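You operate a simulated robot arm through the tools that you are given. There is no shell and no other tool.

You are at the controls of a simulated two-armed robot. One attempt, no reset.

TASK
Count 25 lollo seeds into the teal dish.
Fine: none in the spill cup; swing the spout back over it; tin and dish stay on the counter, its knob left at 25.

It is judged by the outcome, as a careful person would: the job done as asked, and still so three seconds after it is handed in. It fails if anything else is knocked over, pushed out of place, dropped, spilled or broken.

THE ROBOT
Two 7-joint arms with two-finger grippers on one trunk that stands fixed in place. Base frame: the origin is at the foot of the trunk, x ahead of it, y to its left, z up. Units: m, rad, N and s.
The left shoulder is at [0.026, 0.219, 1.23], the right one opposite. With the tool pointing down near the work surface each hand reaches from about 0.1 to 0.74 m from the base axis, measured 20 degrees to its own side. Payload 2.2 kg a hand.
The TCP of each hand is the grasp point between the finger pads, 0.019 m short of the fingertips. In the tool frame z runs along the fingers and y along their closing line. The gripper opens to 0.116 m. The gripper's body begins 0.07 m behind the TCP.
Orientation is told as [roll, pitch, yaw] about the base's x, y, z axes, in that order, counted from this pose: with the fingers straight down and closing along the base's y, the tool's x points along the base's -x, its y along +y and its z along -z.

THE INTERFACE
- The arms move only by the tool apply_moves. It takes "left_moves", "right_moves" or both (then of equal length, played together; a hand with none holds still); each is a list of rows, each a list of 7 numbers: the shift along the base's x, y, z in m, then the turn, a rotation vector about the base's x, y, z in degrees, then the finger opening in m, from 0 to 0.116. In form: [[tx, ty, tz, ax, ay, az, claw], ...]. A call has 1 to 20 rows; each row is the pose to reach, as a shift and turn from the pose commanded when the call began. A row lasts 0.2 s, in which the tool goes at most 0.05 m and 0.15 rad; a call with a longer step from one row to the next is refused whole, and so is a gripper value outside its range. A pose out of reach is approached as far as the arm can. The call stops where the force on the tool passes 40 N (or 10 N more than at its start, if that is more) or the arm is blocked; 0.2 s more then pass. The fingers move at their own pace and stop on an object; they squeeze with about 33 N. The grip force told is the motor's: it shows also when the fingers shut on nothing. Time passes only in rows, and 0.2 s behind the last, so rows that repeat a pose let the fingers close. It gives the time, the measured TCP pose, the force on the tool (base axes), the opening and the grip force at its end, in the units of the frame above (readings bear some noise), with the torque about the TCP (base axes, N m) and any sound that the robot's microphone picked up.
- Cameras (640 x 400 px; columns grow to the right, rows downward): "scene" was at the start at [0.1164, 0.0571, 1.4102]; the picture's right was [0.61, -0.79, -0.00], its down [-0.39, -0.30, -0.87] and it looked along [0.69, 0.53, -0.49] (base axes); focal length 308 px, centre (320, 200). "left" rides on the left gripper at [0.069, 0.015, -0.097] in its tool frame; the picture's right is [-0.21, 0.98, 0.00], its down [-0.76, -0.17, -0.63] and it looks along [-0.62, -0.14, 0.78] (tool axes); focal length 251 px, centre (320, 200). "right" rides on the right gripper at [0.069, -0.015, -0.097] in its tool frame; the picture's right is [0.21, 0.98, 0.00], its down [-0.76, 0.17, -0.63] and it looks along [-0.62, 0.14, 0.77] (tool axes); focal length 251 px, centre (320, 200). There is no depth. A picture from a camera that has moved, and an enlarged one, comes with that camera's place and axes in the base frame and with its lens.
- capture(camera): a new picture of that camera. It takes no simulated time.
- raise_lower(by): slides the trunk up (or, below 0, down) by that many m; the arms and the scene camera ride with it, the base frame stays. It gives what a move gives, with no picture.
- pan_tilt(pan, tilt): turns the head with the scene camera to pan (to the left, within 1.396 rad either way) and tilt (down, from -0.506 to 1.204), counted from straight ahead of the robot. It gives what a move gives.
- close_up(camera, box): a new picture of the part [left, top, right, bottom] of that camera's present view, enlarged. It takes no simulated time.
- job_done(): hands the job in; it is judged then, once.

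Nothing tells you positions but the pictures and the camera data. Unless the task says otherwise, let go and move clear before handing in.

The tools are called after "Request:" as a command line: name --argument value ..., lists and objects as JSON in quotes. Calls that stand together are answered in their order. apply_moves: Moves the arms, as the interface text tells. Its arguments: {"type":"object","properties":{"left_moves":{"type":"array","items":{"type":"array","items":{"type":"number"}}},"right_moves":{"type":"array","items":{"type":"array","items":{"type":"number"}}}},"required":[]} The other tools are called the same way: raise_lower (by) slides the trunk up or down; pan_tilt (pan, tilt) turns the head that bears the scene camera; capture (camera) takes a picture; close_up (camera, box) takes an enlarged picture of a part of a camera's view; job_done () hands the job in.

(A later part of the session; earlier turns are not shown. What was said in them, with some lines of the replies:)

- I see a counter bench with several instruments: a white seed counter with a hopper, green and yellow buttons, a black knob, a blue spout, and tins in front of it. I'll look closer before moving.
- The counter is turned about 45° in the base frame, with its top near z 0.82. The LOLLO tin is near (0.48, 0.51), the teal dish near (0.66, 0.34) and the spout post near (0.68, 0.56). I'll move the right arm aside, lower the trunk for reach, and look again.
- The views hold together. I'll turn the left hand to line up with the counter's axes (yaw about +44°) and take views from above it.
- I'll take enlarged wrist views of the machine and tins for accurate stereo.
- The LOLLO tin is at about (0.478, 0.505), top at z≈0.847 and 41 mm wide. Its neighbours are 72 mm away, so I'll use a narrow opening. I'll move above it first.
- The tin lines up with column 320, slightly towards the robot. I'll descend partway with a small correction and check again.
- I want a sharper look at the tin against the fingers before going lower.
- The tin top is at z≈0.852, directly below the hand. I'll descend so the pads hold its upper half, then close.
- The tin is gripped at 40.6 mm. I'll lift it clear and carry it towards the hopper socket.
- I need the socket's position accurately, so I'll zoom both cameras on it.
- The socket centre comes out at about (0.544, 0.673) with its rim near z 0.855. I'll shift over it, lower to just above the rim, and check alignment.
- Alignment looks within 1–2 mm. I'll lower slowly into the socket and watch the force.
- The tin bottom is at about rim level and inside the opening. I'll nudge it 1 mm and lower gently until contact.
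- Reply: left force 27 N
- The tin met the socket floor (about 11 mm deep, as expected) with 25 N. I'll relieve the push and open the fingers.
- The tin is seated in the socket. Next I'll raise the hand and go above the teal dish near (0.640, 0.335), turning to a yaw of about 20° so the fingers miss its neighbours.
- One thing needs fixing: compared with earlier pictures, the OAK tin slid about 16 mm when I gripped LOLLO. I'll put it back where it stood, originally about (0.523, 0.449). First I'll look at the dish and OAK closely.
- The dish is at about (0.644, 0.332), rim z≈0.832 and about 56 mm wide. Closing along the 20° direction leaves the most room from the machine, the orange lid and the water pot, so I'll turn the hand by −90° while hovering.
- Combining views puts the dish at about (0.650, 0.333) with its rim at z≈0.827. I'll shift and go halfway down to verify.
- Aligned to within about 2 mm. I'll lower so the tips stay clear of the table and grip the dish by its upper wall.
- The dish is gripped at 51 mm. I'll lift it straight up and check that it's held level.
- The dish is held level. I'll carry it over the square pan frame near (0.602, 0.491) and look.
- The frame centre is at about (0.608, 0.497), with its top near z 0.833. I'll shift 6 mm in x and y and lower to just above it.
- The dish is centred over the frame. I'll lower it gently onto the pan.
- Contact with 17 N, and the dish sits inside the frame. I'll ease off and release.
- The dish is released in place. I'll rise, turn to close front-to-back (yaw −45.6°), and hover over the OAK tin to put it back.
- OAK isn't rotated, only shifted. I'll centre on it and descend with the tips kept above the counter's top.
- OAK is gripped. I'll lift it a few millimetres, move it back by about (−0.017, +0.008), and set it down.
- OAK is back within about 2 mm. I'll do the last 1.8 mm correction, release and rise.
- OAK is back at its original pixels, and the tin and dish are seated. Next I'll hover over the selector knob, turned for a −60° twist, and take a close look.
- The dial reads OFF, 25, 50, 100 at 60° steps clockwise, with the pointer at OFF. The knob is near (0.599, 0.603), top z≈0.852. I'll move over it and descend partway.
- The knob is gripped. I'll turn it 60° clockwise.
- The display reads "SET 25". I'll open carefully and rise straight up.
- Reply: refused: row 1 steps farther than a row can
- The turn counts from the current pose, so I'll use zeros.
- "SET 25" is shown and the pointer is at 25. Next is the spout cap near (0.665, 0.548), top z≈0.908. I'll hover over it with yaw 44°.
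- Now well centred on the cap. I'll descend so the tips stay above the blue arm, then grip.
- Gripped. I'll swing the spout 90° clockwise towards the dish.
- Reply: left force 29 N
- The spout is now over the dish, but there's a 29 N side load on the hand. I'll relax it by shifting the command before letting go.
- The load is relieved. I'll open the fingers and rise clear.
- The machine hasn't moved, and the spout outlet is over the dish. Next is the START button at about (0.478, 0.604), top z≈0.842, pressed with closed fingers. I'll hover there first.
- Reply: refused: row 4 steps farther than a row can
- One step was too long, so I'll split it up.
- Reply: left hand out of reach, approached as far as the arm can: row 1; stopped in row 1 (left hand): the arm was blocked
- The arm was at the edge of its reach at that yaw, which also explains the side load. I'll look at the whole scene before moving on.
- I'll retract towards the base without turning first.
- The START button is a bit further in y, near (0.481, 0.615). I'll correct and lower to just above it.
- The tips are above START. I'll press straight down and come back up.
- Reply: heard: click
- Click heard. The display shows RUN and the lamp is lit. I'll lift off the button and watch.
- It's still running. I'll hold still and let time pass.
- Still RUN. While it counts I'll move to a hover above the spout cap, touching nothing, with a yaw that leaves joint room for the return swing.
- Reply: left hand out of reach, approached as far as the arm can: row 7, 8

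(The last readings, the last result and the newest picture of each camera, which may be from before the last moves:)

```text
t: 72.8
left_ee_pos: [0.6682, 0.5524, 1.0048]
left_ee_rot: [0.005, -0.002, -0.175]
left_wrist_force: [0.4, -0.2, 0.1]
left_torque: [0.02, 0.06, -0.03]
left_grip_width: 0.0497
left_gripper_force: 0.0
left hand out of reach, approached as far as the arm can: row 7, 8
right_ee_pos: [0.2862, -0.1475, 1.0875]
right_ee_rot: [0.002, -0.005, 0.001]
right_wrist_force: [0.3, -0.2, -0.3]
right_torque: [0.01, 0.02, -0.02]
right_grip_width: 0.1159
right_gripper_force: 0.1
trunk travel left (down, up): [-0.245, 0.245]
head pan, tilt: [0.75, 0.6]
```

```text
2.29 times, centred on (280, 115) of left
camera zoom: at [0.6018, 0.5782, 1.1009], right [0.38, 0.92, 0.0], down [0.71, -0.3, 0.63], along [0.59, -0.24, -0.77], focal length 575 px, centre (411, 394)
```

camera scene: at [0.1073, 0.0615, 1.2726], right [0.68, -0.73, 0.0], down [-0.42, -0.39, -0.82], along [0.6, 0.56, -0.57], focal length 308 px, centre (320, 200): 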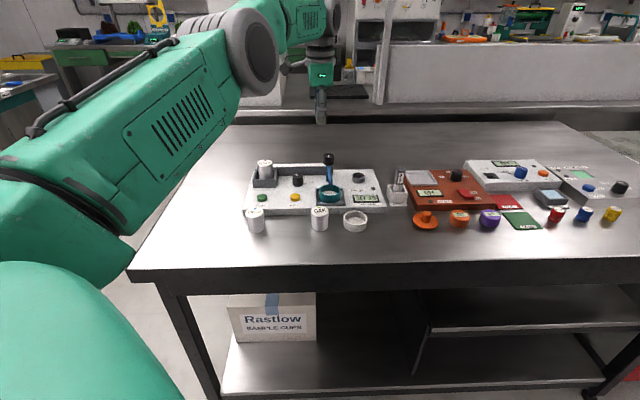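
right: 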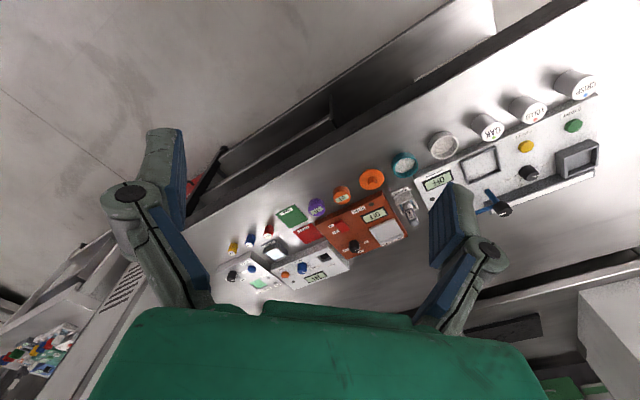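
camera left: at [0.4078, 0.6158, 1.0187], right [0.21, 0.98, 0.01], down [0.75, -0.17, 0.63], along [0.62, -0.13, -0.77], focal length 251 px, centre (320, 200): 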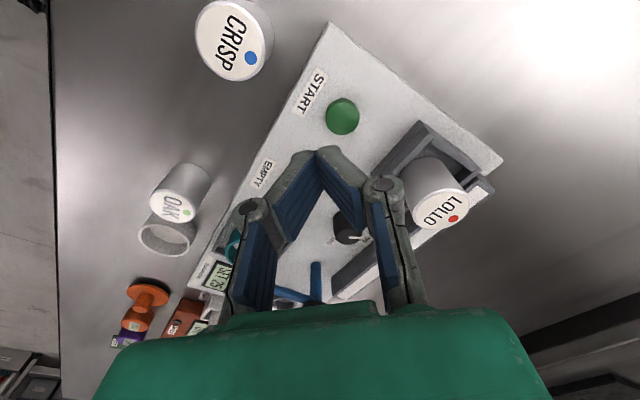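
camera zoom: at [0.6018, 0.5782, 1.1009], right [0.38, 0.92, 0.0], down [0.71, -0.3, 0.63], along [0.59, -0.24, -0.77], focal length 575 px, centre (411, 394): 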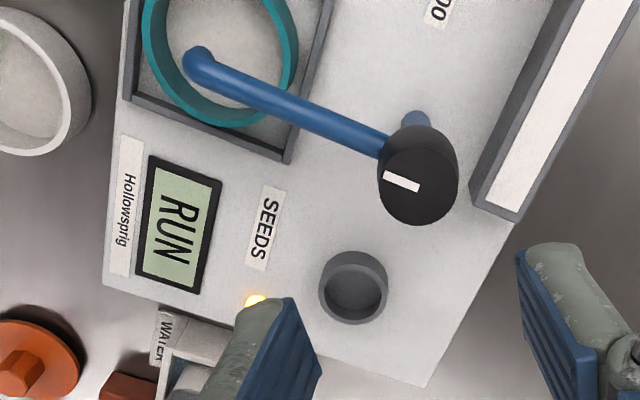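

Request:
close_up --camera "left" --box '[185, 15, 285, 95]'

Request:
apply_moves --left_moves '[[-0.008, -0.004, -0.01, 0, 0, 0, 0.05], [-0.008, -0.004, -0.02, 0, 0, 0, 0.05], [-0.008, -0.004, -0.02, 0, 0, 0, 0.05], [-0.008, -0.004, -0.02, 0, 0, 0, 0.05], [-0.008, -0.004, -0.02, 0, 0, 0, 0.05], [-0.008, -0.004, -0.02, 0, 0, 0, 0.05], [-0.008, -0.004, -0.02, 0, 0, 0, 0.05], [-0.008, -0.004, -0.02, 0, 0, 0, 0.05], [-0.008, -0.004, -0.02, 0, 0, 0, 0.05], [-0.008, -0.004, -0.02, 0, 0, 0, 0.05], [-0.008, -0.004, -0.02, 0, 0, 0, 0.05], [-0.008, -0.004, -0.02, 0, 0, 0, 0.05], [-0.008, -0.004, -0.02, 0, 0, 0, 0.05], [-0.008, -0.004, -0.02, 0, 0, 0, 0.05], [-0.008, -0.004, -0.02, 0, 0, 0, 0.05]]'

Request:
close_up --camera "scene" --box '[290, 130, 390, 210]'

Request:
close_up --camera "left" --box '[185, 15, 325, 125]'

```text
5.00 times, centred on (235, 55) of left
camera zoom: at [0.6018, 0.5782, 1.1009], right [0.38, 0.92, 0.0], down [0.71, -0.3, 0.63], along [0.59, -0.24, -0.77], focal length 1257 px, centre (745, 925)
```

zoom: 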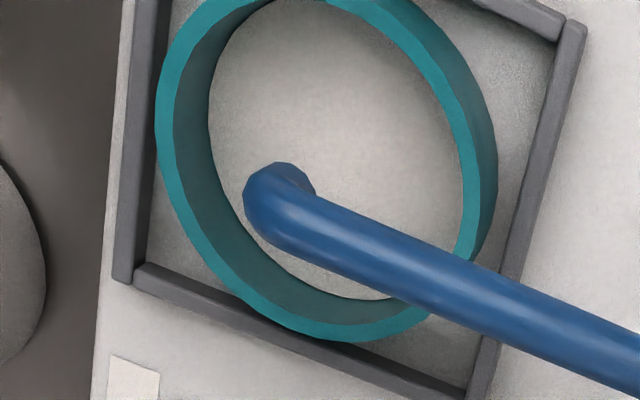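

```text
t: 76.0
left_ee_pos: [0.6605, 0.5469, 0.9845]
left_ee_rot: [0.004, -0.003, -0.176]
left_wrist_force: [-0.7, 0.6, -0.5]
left_torque: [-0.04, 0.0, 0.01]
left_grip_width: 0.0502
left_gripper_force: 0.0
right_ee_pos: [0.2854, -0.147, 1.0871]
right_ee_rot: [0.0, -0.005, 0.001]
right_wrist_force: [0.8, -0.7, -0.4]
right_torque: [-0.01, -0.03, -0.01]
right_grip_width: 0.1158
right_gripper_force: 0.1
trunk travel left (down, up): [-0.245, 0.245]
head pan, tilt: [0.75, 0.6]
```

```text
5.00 times, centred on (340, 170) of scene
camera zoom: at [0.109, 0.0605, 1.2724], right [0.68, -0.73, 0.0], down [-0.42, -0.39, -0.82], along [0.6, 0.56, -0.57], focal length 1541 px, centre (220, 350)
```

zoom: 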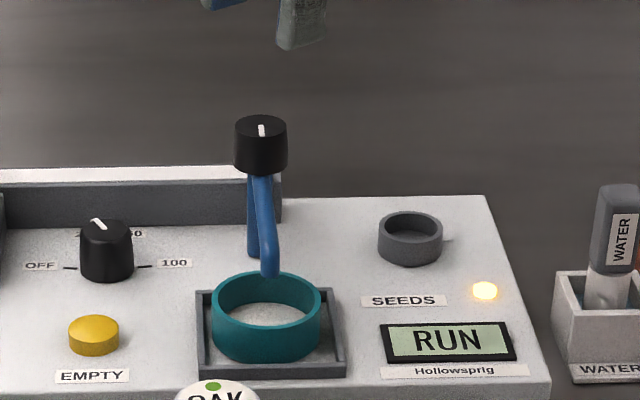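

```text
3.64 times, centred on (255, 70) of left
camera zoom: at [0.5935, 0.5736, 1.0805], right [0.38, 0.92, 0.01], down [0.71, -0.3, 0.63], along [0.59, -0.24, -0.77], focal length 914 px, centre (556, 673)
```

zoom: 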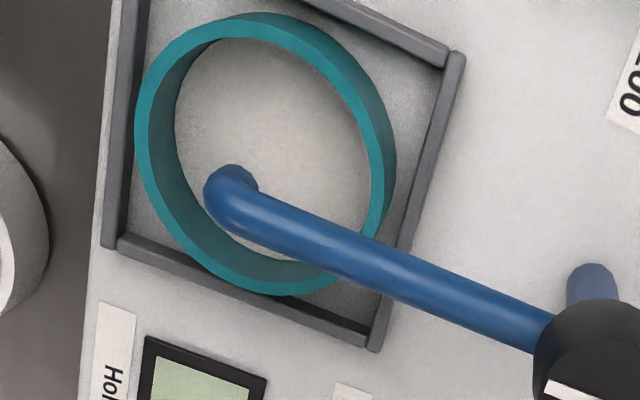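

The spout outlet is within about 3 mm of the dish's centre. I'll keep waiting for the count to end.

Request:
apply_moves --left_moves '[[0, 0, 0, 0, 0, 0, 0.05], [0, 0, 0, 0, 0, 0, 0.05], [0, 0, 0, 0, 0, 0, 0.05], [0, 0, 0, 0, 0, 0, 0.05], [0, 0, 0, 0, 0, 0, 0.05], [0, 0, 0, 0, 0, 0, 0.05], [0, 0, 0, 0, 0, 0, 0.05], [0, 0, 0, 0, 0, 0, 0.05], [0, 0, 0, 0, 0, 0, 0.05], [0, 0, 0, 0, 0, 0, 0.05], [0, 0, 0, 0, 0, 0, 0.05], [0, 0, 0, 0, 0, 0, 0.05], [0, 0, 0, 0, 0, 0, 0.05], [0, 0, 0, 0, 0, 0, 0.05], [0, 0, 0, 0, 0, 0, 0.05], [0, 0, 0, 0, 0, 0, 0.05], [0, 0, 0, 0, 0, 0, 0.05], [0, 0, 0, 0, 0, 0, 0.05], [0, 0, 0, 0, 0, 0, 0.05], [0, 0, 0, 0, 0, 0, 0.05]]'

Request:
close_up --camera "scene" --box '[290, 130, 390, 210]'

Request:
close_up --camera "left" --box '[185, 15, 325, 125]'

```text
t: 80.2
left_ee_pos: [0.6597, 0.5475, 0.9856]
left_ee_rot: [0.005, -0.004, -0.175]
left_wrist_force: [0.4, -0.4, -0.3]
left_torque: [0.01, 0.0, 0.01]
left_grip_width: 0.05
left_gripper_force: 0.1
right_ee_pos: [0.2857, -0.1476, 1.0875]
right_ee_rot: [0.001, -0.003, 0.001]
right_wrist_force: [-0.1, 0.7, -0.4]
right_torque: [-0.01, 0.01, 0.01]
right_grip_width: 0.1157
right_gripper_force: 0.0
trunk travel left (down, up): [-0.245, 0.245]
head pan, tilt: [0.75, 0.6]
```

```text
5.00 times, centred on (340, 170) of scene
camera zoom: at [0.109, 0.0605, 1.2724], right [0.68, -0.73, 0.0], down [-0.42, -0.39, -0.82], along [0.6, 0.56, -0.57], focal length 1541 px, centre (220, 350)
```

zoom: 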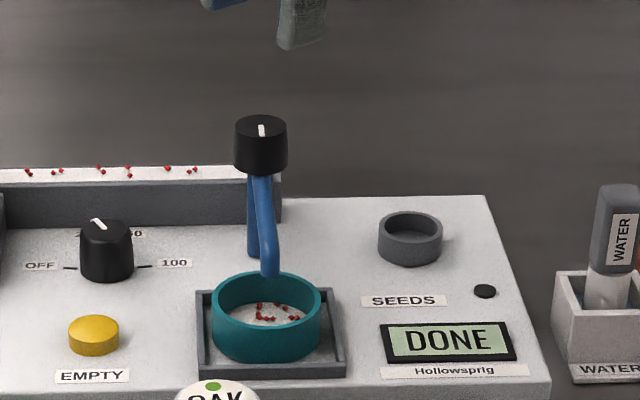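

```text
3.64 times, centred on (255, 70) of left
camera zoom: at [0.5935, 0.5735, 1.0805], right [0.38, 0.92, 0.01], down [0.71, -0.3, 0.63], along [0.59, -0.24, -0.77], focal length 914 px, centre (556, 673)
```

zoom: 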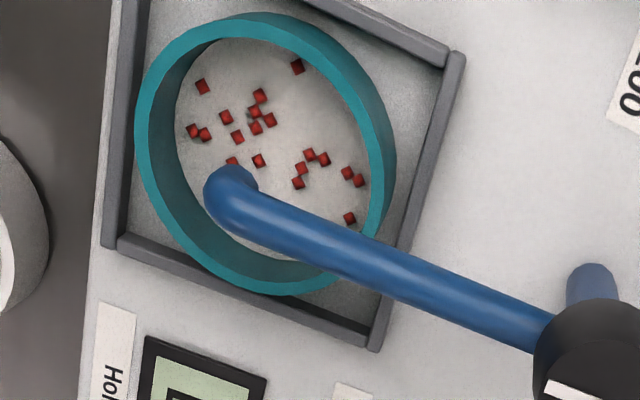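

The display says DONE, with red seeds in the dish and none in the spill cup. Next I'll swing the spout back gently. I'll centre over the cap first.

Request:
apply_moves --left_moves '[[0.006, 0.004, -0.02, 0, 0, 0, 0.048], [0.006, 0.004, -0.043, 0, 0, 0, 0.048], [0.006, 0.004, -0.043, 0, 0, 0, 0.048]]'

Request:
close_up --camera "left" --box '[220, 60, 420, 220]'

Request:
close_up --camera "scene" --box '[290, 120, 390, 200]'

```text
t: 81.0
left_ee_pos: [0.6651, 0.5515, 0.9416]
left_ee_rot: [0.006, -0.004, -0.175]
left_wrist_force: [0.3, 0.3, -0.5]
left_torque: [-0.01, 0.01, 0.02]
left_grip_width: 0.0479
left_gripper_force: 0.0
right_ee_pos: [0.2842, -0.1476, 1.0876]
right_ee_rot: [0.0, -0.005, -0.001]
right_wrist_force: [-0.1, -0.4, -0.4]
right_torque: [0.01, 0.01, 0.0]
right_grip_width: 0.1161
right_gripper_force: 0.1
trunk travel left (down, up): [-0.245, 0.245]
head pan, tilt: [0.75, 0.6]
```

```text
2.50 times, centred on (320, 140) of left
camera zoom: at [0.5987, 0.5767, 1.0379], right [0.38, 0.92, 0.01], down [0.71, -0.3, 0.63], along [0.59, -0.24, -0.77], focal length 629 px, centre (320, 350)
```

zoom: 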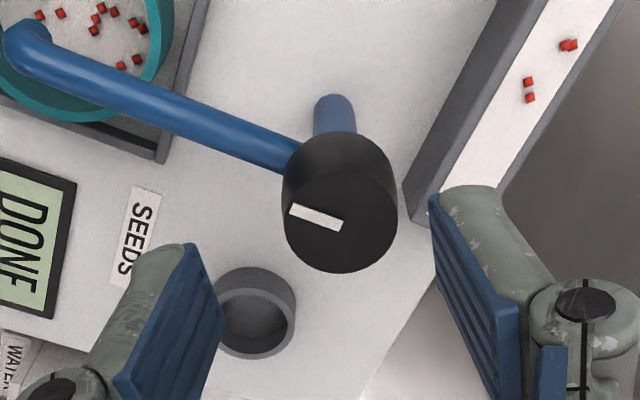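

```text
5.00 times, centred on (340, 160) of scene
camera zoom: at [0.1088, 0.0605, 1.2724], right [0.68, -0.73, 0.0], down [-0.42, -0.39, -0.82], along [0.6, 0.56, -0.57], focal length 1541 px, centre (220, 400)
```

zoom: 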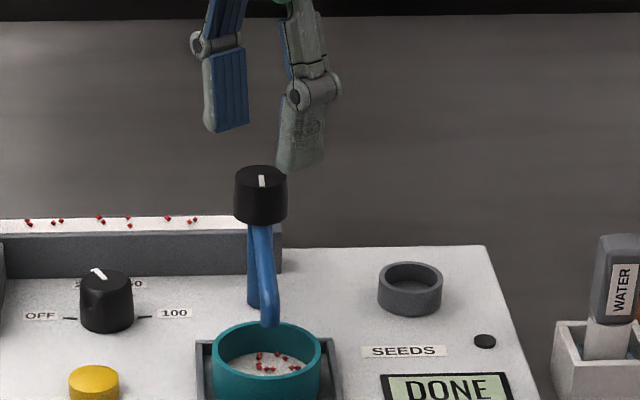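

The cap is about 5 mm further in y than the hand, so I'll correct, descend and grip.

Request:
apply_moves --left_moves '[[0.001, 0.004, 0, 0, 0, 0, 0.048], [0.001, 0.004, -0.018, 0, 0, 0, 0.048], [0.001, 0.004, -0.034, 0, 0, 0, 0.048], [0.001, 0.004, -0.034, 0, 0, 0, 0.04], [0.001, 0.004, -0.034, 0, 0, 0, 0.032], [0.001, 0.004, -0.034, 0, 0, 0, 0.022], [0.001, 0.004, -0.034, 0, 0, 0, 0.022]]'

Request:
close_up --camera "left" --box '[220, 60, 420, 220]'

Request:
close_up --camera "scene" --box '[290, 120, 390, 200]'

```text
t: 82.6
left_ee_pos: [0.6668, 0.555, 0.907]
left_ee_rot: [0.004, -0.002, -0.177]
left_wrist_force: [-4.3, -6.3, -4.0]
left_torque: [-0.27, -0.19, -0.01]
left_grip_width: 0.0295
left_gripper_force: 45.1
right_ee_pos: [0.2861, -0.1475, 1.0878]
right_ee_rot: [0.003, -0.005, 0.001]
right_wrist_force: [0.7, 0.1, 0.4]
right_torque: [0.04, -0.04, -0.01]
right_grip_width: 0.1162
right_gripper_force: 0.0
trunk travel left (down, up): [-0.245, 0.245]
head pan, tilt: [0.75, 0.6]
```

```text
2.50 times, centred on (320, 140) of left
camera zoom: at [0.601, 0.5812, 1.0034], right [0.38, 0.92, 0.0], down [0.71, -0.3, 0.63], along [0.59, -0.24, -0.77], focal length 629 px, centre (320, 350)
```

zoom: 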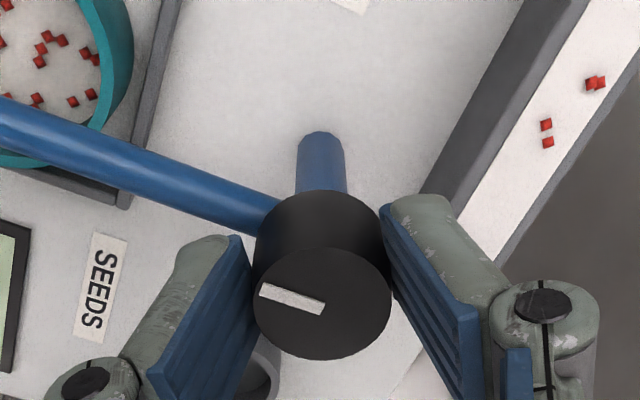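

```text
5.00 times, centred on (340, 160) of scene
camera zoom: at [0.109, 0.059, 1.2724], right [0.68, -0.73, 0.0], down [-0.42, -0.39, -0.82], along [0.6, 0.56, -0.57], focal length 1541 px, centre (220, 400)
```

zoom: 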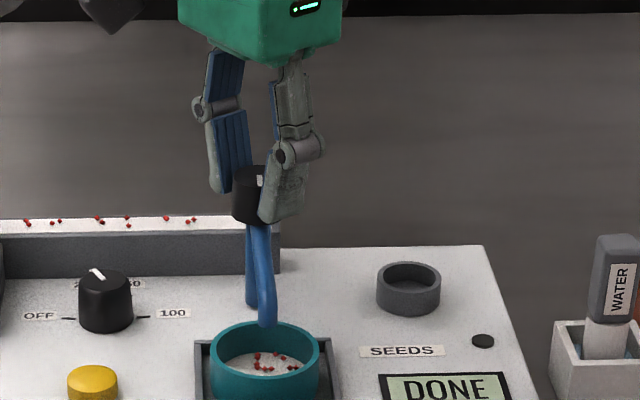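

Gripped with low forces. I'll swing half-way and check.

Request:
apply_moves --left_moves '[[0, 0, 0, 0, 0, 7.5, 0.022], [0, 0, 0, 0, 0, 15, 0.022], [0, 0, 0, 0, 0, 22.5, 0.022], [0, 0, 0, 0, 0, 30, 0.022], [0, 0, 0, 0, 0, 37.5, 0.022], [0, 0, 0, 0, 0, 45, 0.022]]'

Request:
close_up --camera "scene" --box '[290, 120, 390, 200]'

```text
t: 84.0
left_ee_pos: [0.6678, 0.5535, 0.9074]
left_ee_rot: [0.008, 0.002, 0.61]
left_wrist_force: [-6.8, -18.0, -14.1]
left_torque: [-0.74, 0.59, 0.0]
left_grip_width: 0.0292
left_gripper_force: 44.6
right_ee_pos: [0.288, -0.1502, 1.0872]
right_ee_rot: [0.003, -0.006, 0.0]
right_wrist_force: [-0.4, 0.5, 0.1]
right_torque: [-0.02, -0.03, -0.01]
right_grip_width: 0.1162
right_gripper_force: 0.0
trunk travel left (down, up): [-0.245, 0.245]
head pan, tilt: [0.75, 0.6]
```

```text
5.00 times, centred on (340, 160) of scene
camera zoom: at [0.1105, 0.0572, 1.2723], right [0.68, -0.73, 0.0], down [-0.42, -0.38, -0.82], along [0.6, 0.56, -0.57], focal length 1541 px, centre (220, 400)
```

zoom: 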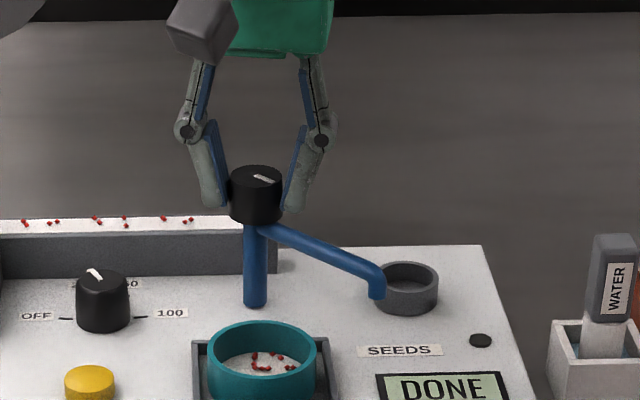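

Request:
apply_moves --left_moves '[[-0.001, -0.002, -0.001, 0, 0, 7.5, 0.022], [-0.002, -0.004, -0.002, 0, 0, 15, 0.022], [-0.002, -0.004, -0.002, 0, 0, 22.5, 0.022], [-0.002, -0.004, -0.002, 0, 0, 30, 0.022], [-0.002, -0.004, -0.002, 0, 0, 37.5, 0.022], [-0.002, -0.004, -0.002, 0, 0, 45, 0.022], [-0.002, -0.004, -0.002, 0, 0, 45, 0.022]]'

Request:
close_up --camera "scene" --box '[290, 120, 390, 200]'

Request:
capture --camera "left"

```text
t: 85.6
left_ee_pos: [0.669, 0.5531, 0.909]
left_ee_rot: [0.0, -0.007, 1.397]
left_wrist_force: [27.7, 9.8, 16.3]
left_torque: [0.33, -0.46, -0.02]
left_grip_width: 0.0294
left_gripper_force: 45.3
right_ee_pos: [0.2871, -0.1465, 1.0872]
right_ee_rot: [-0.001, -0.004, 0.0]
right_wrist_force: [-0.1, -0.2, -0.7]
right_torque: [-0.02, 0.0, -0.01]
right_grip_width: 0.1162
right_gripper_force: 0.0
trunk travel left (down, up): [-0.245, 0.245]
head pan, tilt: [0.75, 0.6]
```

```text
5.00 times, centred on (340, 160) of scene
camera zoom: at [0.1113, 0.0606, 1.2724], right [0.68, -0.73, 0.0], down [-0.42, -0.39, -0.82], along [0.6, 0.56, -0.57], focal length 1541 px, centre (220, 400)
```

zoom: 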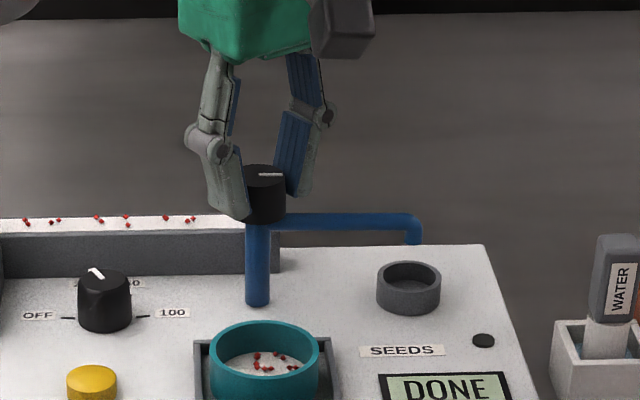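

```text
taken
camera left: at [0.6411, 0.4862, 1.0032], right [-0.93, 0.38, 0.0], down [0.29, 0.71, 0.64], along [0.24, 0.59, -0.77], focal length 251 px, centre (320, 200)
```

left: 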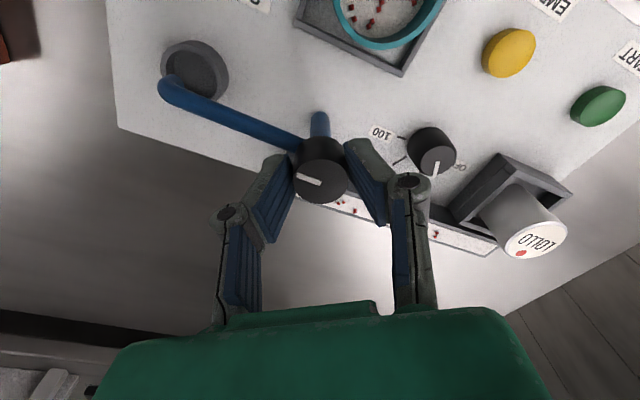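

The spout is back over the spill cup. I'll relax the side load, then release and rise.

Request:
apply_moves --left_moves '[[0.003, 0.001, 0.002, 0, 0, 0, 0.022], [0.006, 0.002, 0.003, 0, 0, 0, 0.022], [0.006, 0.002, 0.003, 0, 0, 0, 0.022]]'

```text
t: 86.4
left_ee_pos: [0.6696, 0.5538, 0.9071]
left_ee_rot: [0.016, 0.0, 1.396]
left_wrist_force: [-11.8, -5.8, 1.1]
left_torque: [0.36, 0.32, 0.04]
left_grip_width: 0.0289
left_gripper_force: 44.8
right_ee_pos: [0.2864, -0.1494, 1.0874]
right_ee_rot: [0.003, -0.006, -0.001]
right_wrist_force: [-0.4, -0.1, 1.1]
right_torque: [-0.01, -0.03, 0.02]
right_grip_width: 0.1158
right_gripper_force: 0.1
trunk travel left (down, up): [-0.245, 0.245]
head pan, tilt: [0.75, 0.6]
```

Request:
apply_moves --left_moves '[[-0.002, -0.001, 0, 0, 0, 0, 0.022], [-0.002, -0.001, 0, 0, 0, 0, 0.034], [-0.002, -0.001, 0, 0, 0, 0, 0.046], [-0.002, -0.001, 0, 0, 0, 0, 0.046], [-0.002, -0.001, 0.02, 0, 0, 0, 0.046], [-0.002, -0.001, 0.05, 0, 0, 0, 0.046], [-0.01, -0.006, 0.075, 0, 0, 0, 0.046], [-0.03, -0.012, 0.09, 0, 0, 0, 0.046], [-0.06, -0.02, 0.09, 0, 0, 0, 0.046], [-0.06, -0.02, 0.09, 0, 0, 0, 0.046]]'

Request:
close_up --camera "scene" --box '[230, 130, 430, 240]'

Request:
capture --camera "left"

```text
t: 88.6
left_ee_pos: [0.6127, 0.5324, 0.9972]
left_ee_rot: [0.008, -0.003, 1.396]
left_wrist_force: [-0.2, -0.2, 0.2]
left_torque: [-0.02, 0.03, -0.01]
left_grip_width: 0.0459
left_gripper_force: 0.0
right_ee_pos: [0.2865, -0.146, 1.0869]
right_ee_rot: [0.0, -0.004, 0.001]
right_wrist_force: [-0.4, 0.1, 1.3]
right_torque: [-0.02, 0.02, -0.04]
right_grip_width: 0.116
right_gripper_force: 0.0
trunk travel left (down, up): [-0.245, 0.245]
head pan, tilt: [0.75, 0.6]
```

```text
3.20 times, centred on (330, 185) of scene
camera zoom: at [0.1095, 0.0602, 1.2723], right [0.68, -0.73, 0.0], down [-0.42, -0.39, -0.82], along [0.6, 0.56, -0.57], focal length 986 px, centre (288, 248)
```

zoom: 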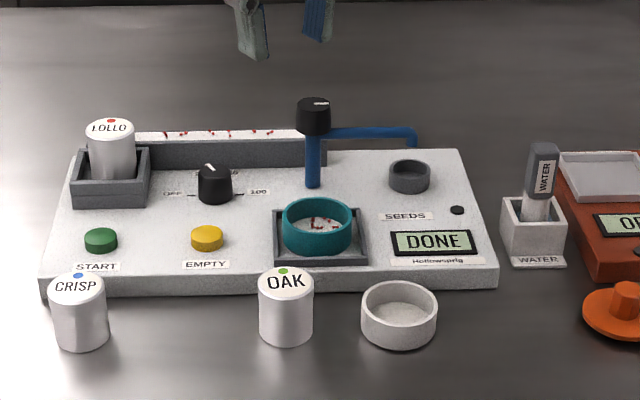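

```text
taken
camera left: at [0.5855, 0.4664, 1.0933], right [-0.92, 0.38, 0.01], down [0.3, 0.71, 0.63], along [0.23, 0.59, -0.77], focal length 251 px, centre (320, 200)
```

left: 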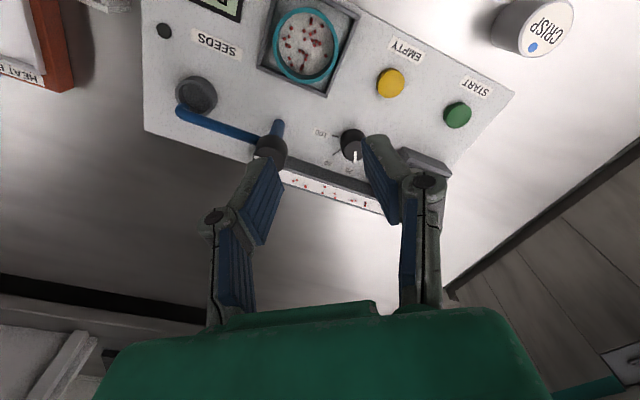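

I'll check the dish's seed count, the knob and the spill cup up close.

Request:
close_up --camera "left" --box '[265, 0, 345, 90]'

Request:
close_up --camera "left" --box '[150, 50, 300, 170]'

Request:
close_up --camera "scene" --box '[310, 150, 390, 210]'

```text
4.44 times, centred on (305, 45) of left
camera zoom: at [0.5855, 0.4664, 1.0933], right [-0.92, 0.38, 0.01], down [0.3, 0.71, 0.63], along [0.23, 0.59, -0.77], focal length 1118 px, centre (387, 889)
```

zoom: 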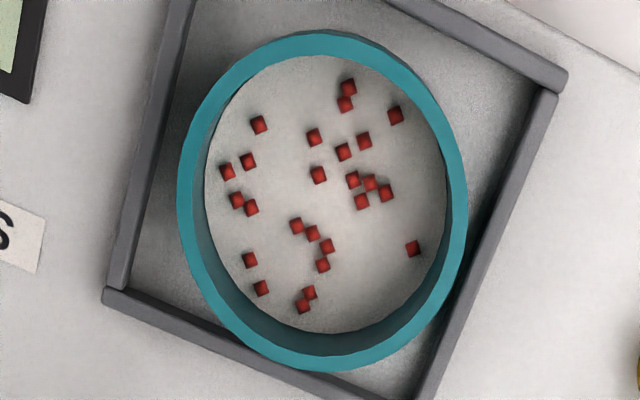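

```text
3.33 times, centred on (225, 110) of left
camera zoom: at [0.5855, 0.4664, 1.0933], right [-0.92, 0.38, 0.01], down [0.3, 0.71, 0.63], along [0.23, 0.59, -0.77], focal length 838 px, centre (637, 500)
```

zoom: 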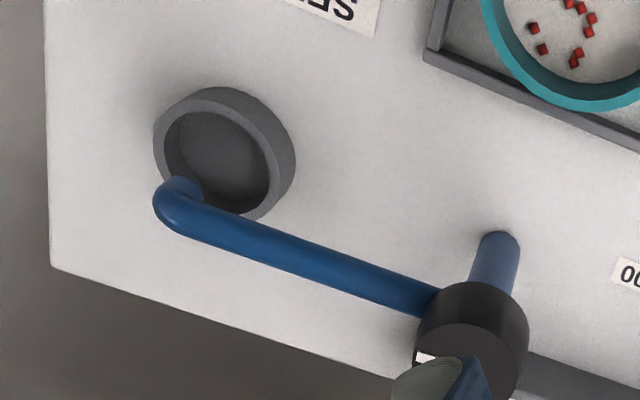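

```text
6.67 times, centred on (350, 180) of scene
camera zoom: at [0.1095, 0.0602, 1.2723], right [0.68, -0.73, 0.0], down [-0.42, -0.39, -0.82], along [0.6, 0.56, -0.57], focal length 2055 px, centre (120, 333)
```

zoom: 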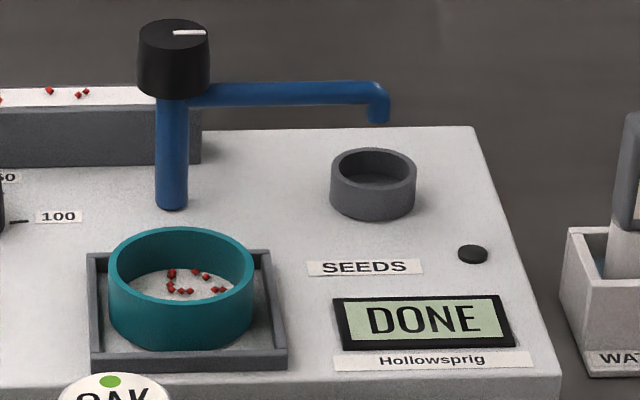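

I count exactly 25 seeds in the dish. The spill cup is empty, the spout is back in its original spot over it, and the knob is at 25. I'll pull the hand clear and do a last check.

Request:
apply_moves --left_moves '[[-0.03, -0.005, 0.03, 0, 0, 0, 0.05], [-0.065, -0.01, 0.06, 0, 0, 0, 0.05], [-0.1, -0.02, 0.09, 0, 0, 0, 0.05], [-0.135, -0.03, 0.1, 0, 0, 0, 0.05], [-0.17, -0.04, 0.1, 0, 0, 0, 0.05], [-0.2, -0.05, 0.1, 0, 0, 0, 0.05], [-0.2, -0.05, 0.1, 0, 0, 0, 0.05]]'

Request:
capture --camera "scene"

Request:
close_up --camera "scene" --box '[230, 140, 430, 240]'

Request:
close_up --camera "scene" --box '[380, 140, 640, 240]'

```text
t: 90.2
left_ee_pos: [0.4115, 0.4822, 1.1007]
left_ee_rot: [0.009, -0.004, 1.396]
left_wrist_force: [0.4, -0.2, -0.2]
left_torque: [0.02, 0.01, -0.02]
left_grip_width: 0.0501
left_gripper_force: 0.0
right_ee_pos: [0.2865, -0.1484, 1.0866]
right_ee_rot: [0.002, -0.003, -0.001]
right_wrist_force: [0.0, -0.2, -0.3]
right_torque: [0.0, 0.02, 0.01]
right_grip_width: 0.1157
right_gripper_force: 0.1
trunk travel left (down, up): [-0.245, 0.245]
head pan, tilt: [0.75, 0.6]
```

```text
taken
camera scene: at [0.1081, 0.059, 1.2725], right [0.68, -0.73, 0.0], down [-0.42, -0.39, -0.82], along [0.6, 0.56, -0.57], focal length 308 px, centre (320, 200)
```

scene: 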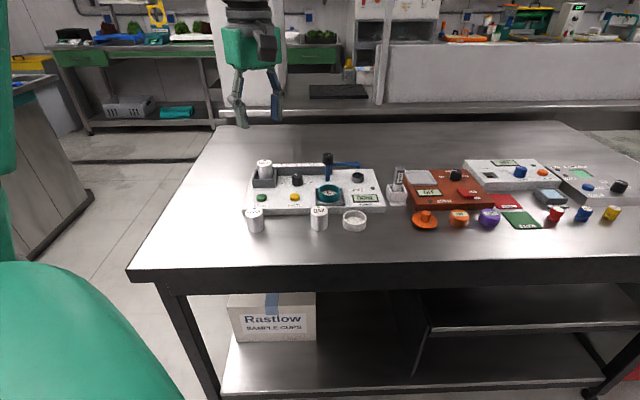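

```text
3.20 times, centred on (330, 190) of scene
camera zoom: at [0.1081, 0.059, 1.2725], right [0.68, -0.73, 0.0], down [-0.42, -0.39, -0.82], along [0.6, 0.56, -0.57], focal length 986 px, centre (288, 232)
```

zoom: 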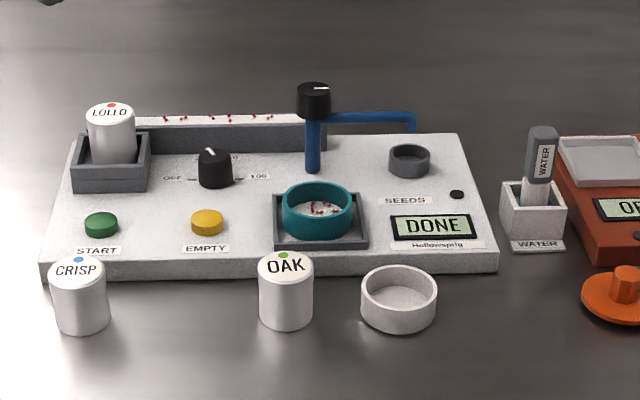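

```text
2.46 times, centred on (510, 190) of scene
camera zoom: at [0.1081, 0.059, 1.2725], right [0.68, -0.73, 0.0], down [-0.42, -0.39, -0.82], along [0.6, 0.56, -0.57], focal length 759 px, centre (-148, 225)
```

zoom: 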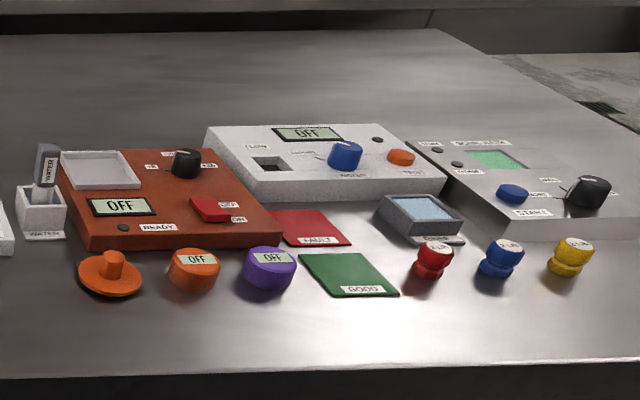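

Everything is in place: tin in its socket, dish in its frame with 25 seeds, knob at 25, spout over the empty spill cup, OAK restored and the hand clear. I'm handing in the job.

Request:
job_done

```text
The job is handed in.
```

The teal dish holds 25 lollo seeds. I counted them in the close-up, and the counter's display reads DONE.

- **Spill cup:** it is empty, and the spout is swung back over it.
- **Counter:** the LOLLO tin and the teal dish are still on it, and the knob is left at 25. A few seeds are still lying in its feed channel; I left them there, because running them out would have sent them into the spill cup or the dish.
- **OAK tin:** I nudged it about 16 mm when I picked up the LOLLO tin. I put it back where it was, within a millimetre or two going by the pictures.

Nothing else on the bench moved that I could see, and both arms are clear.
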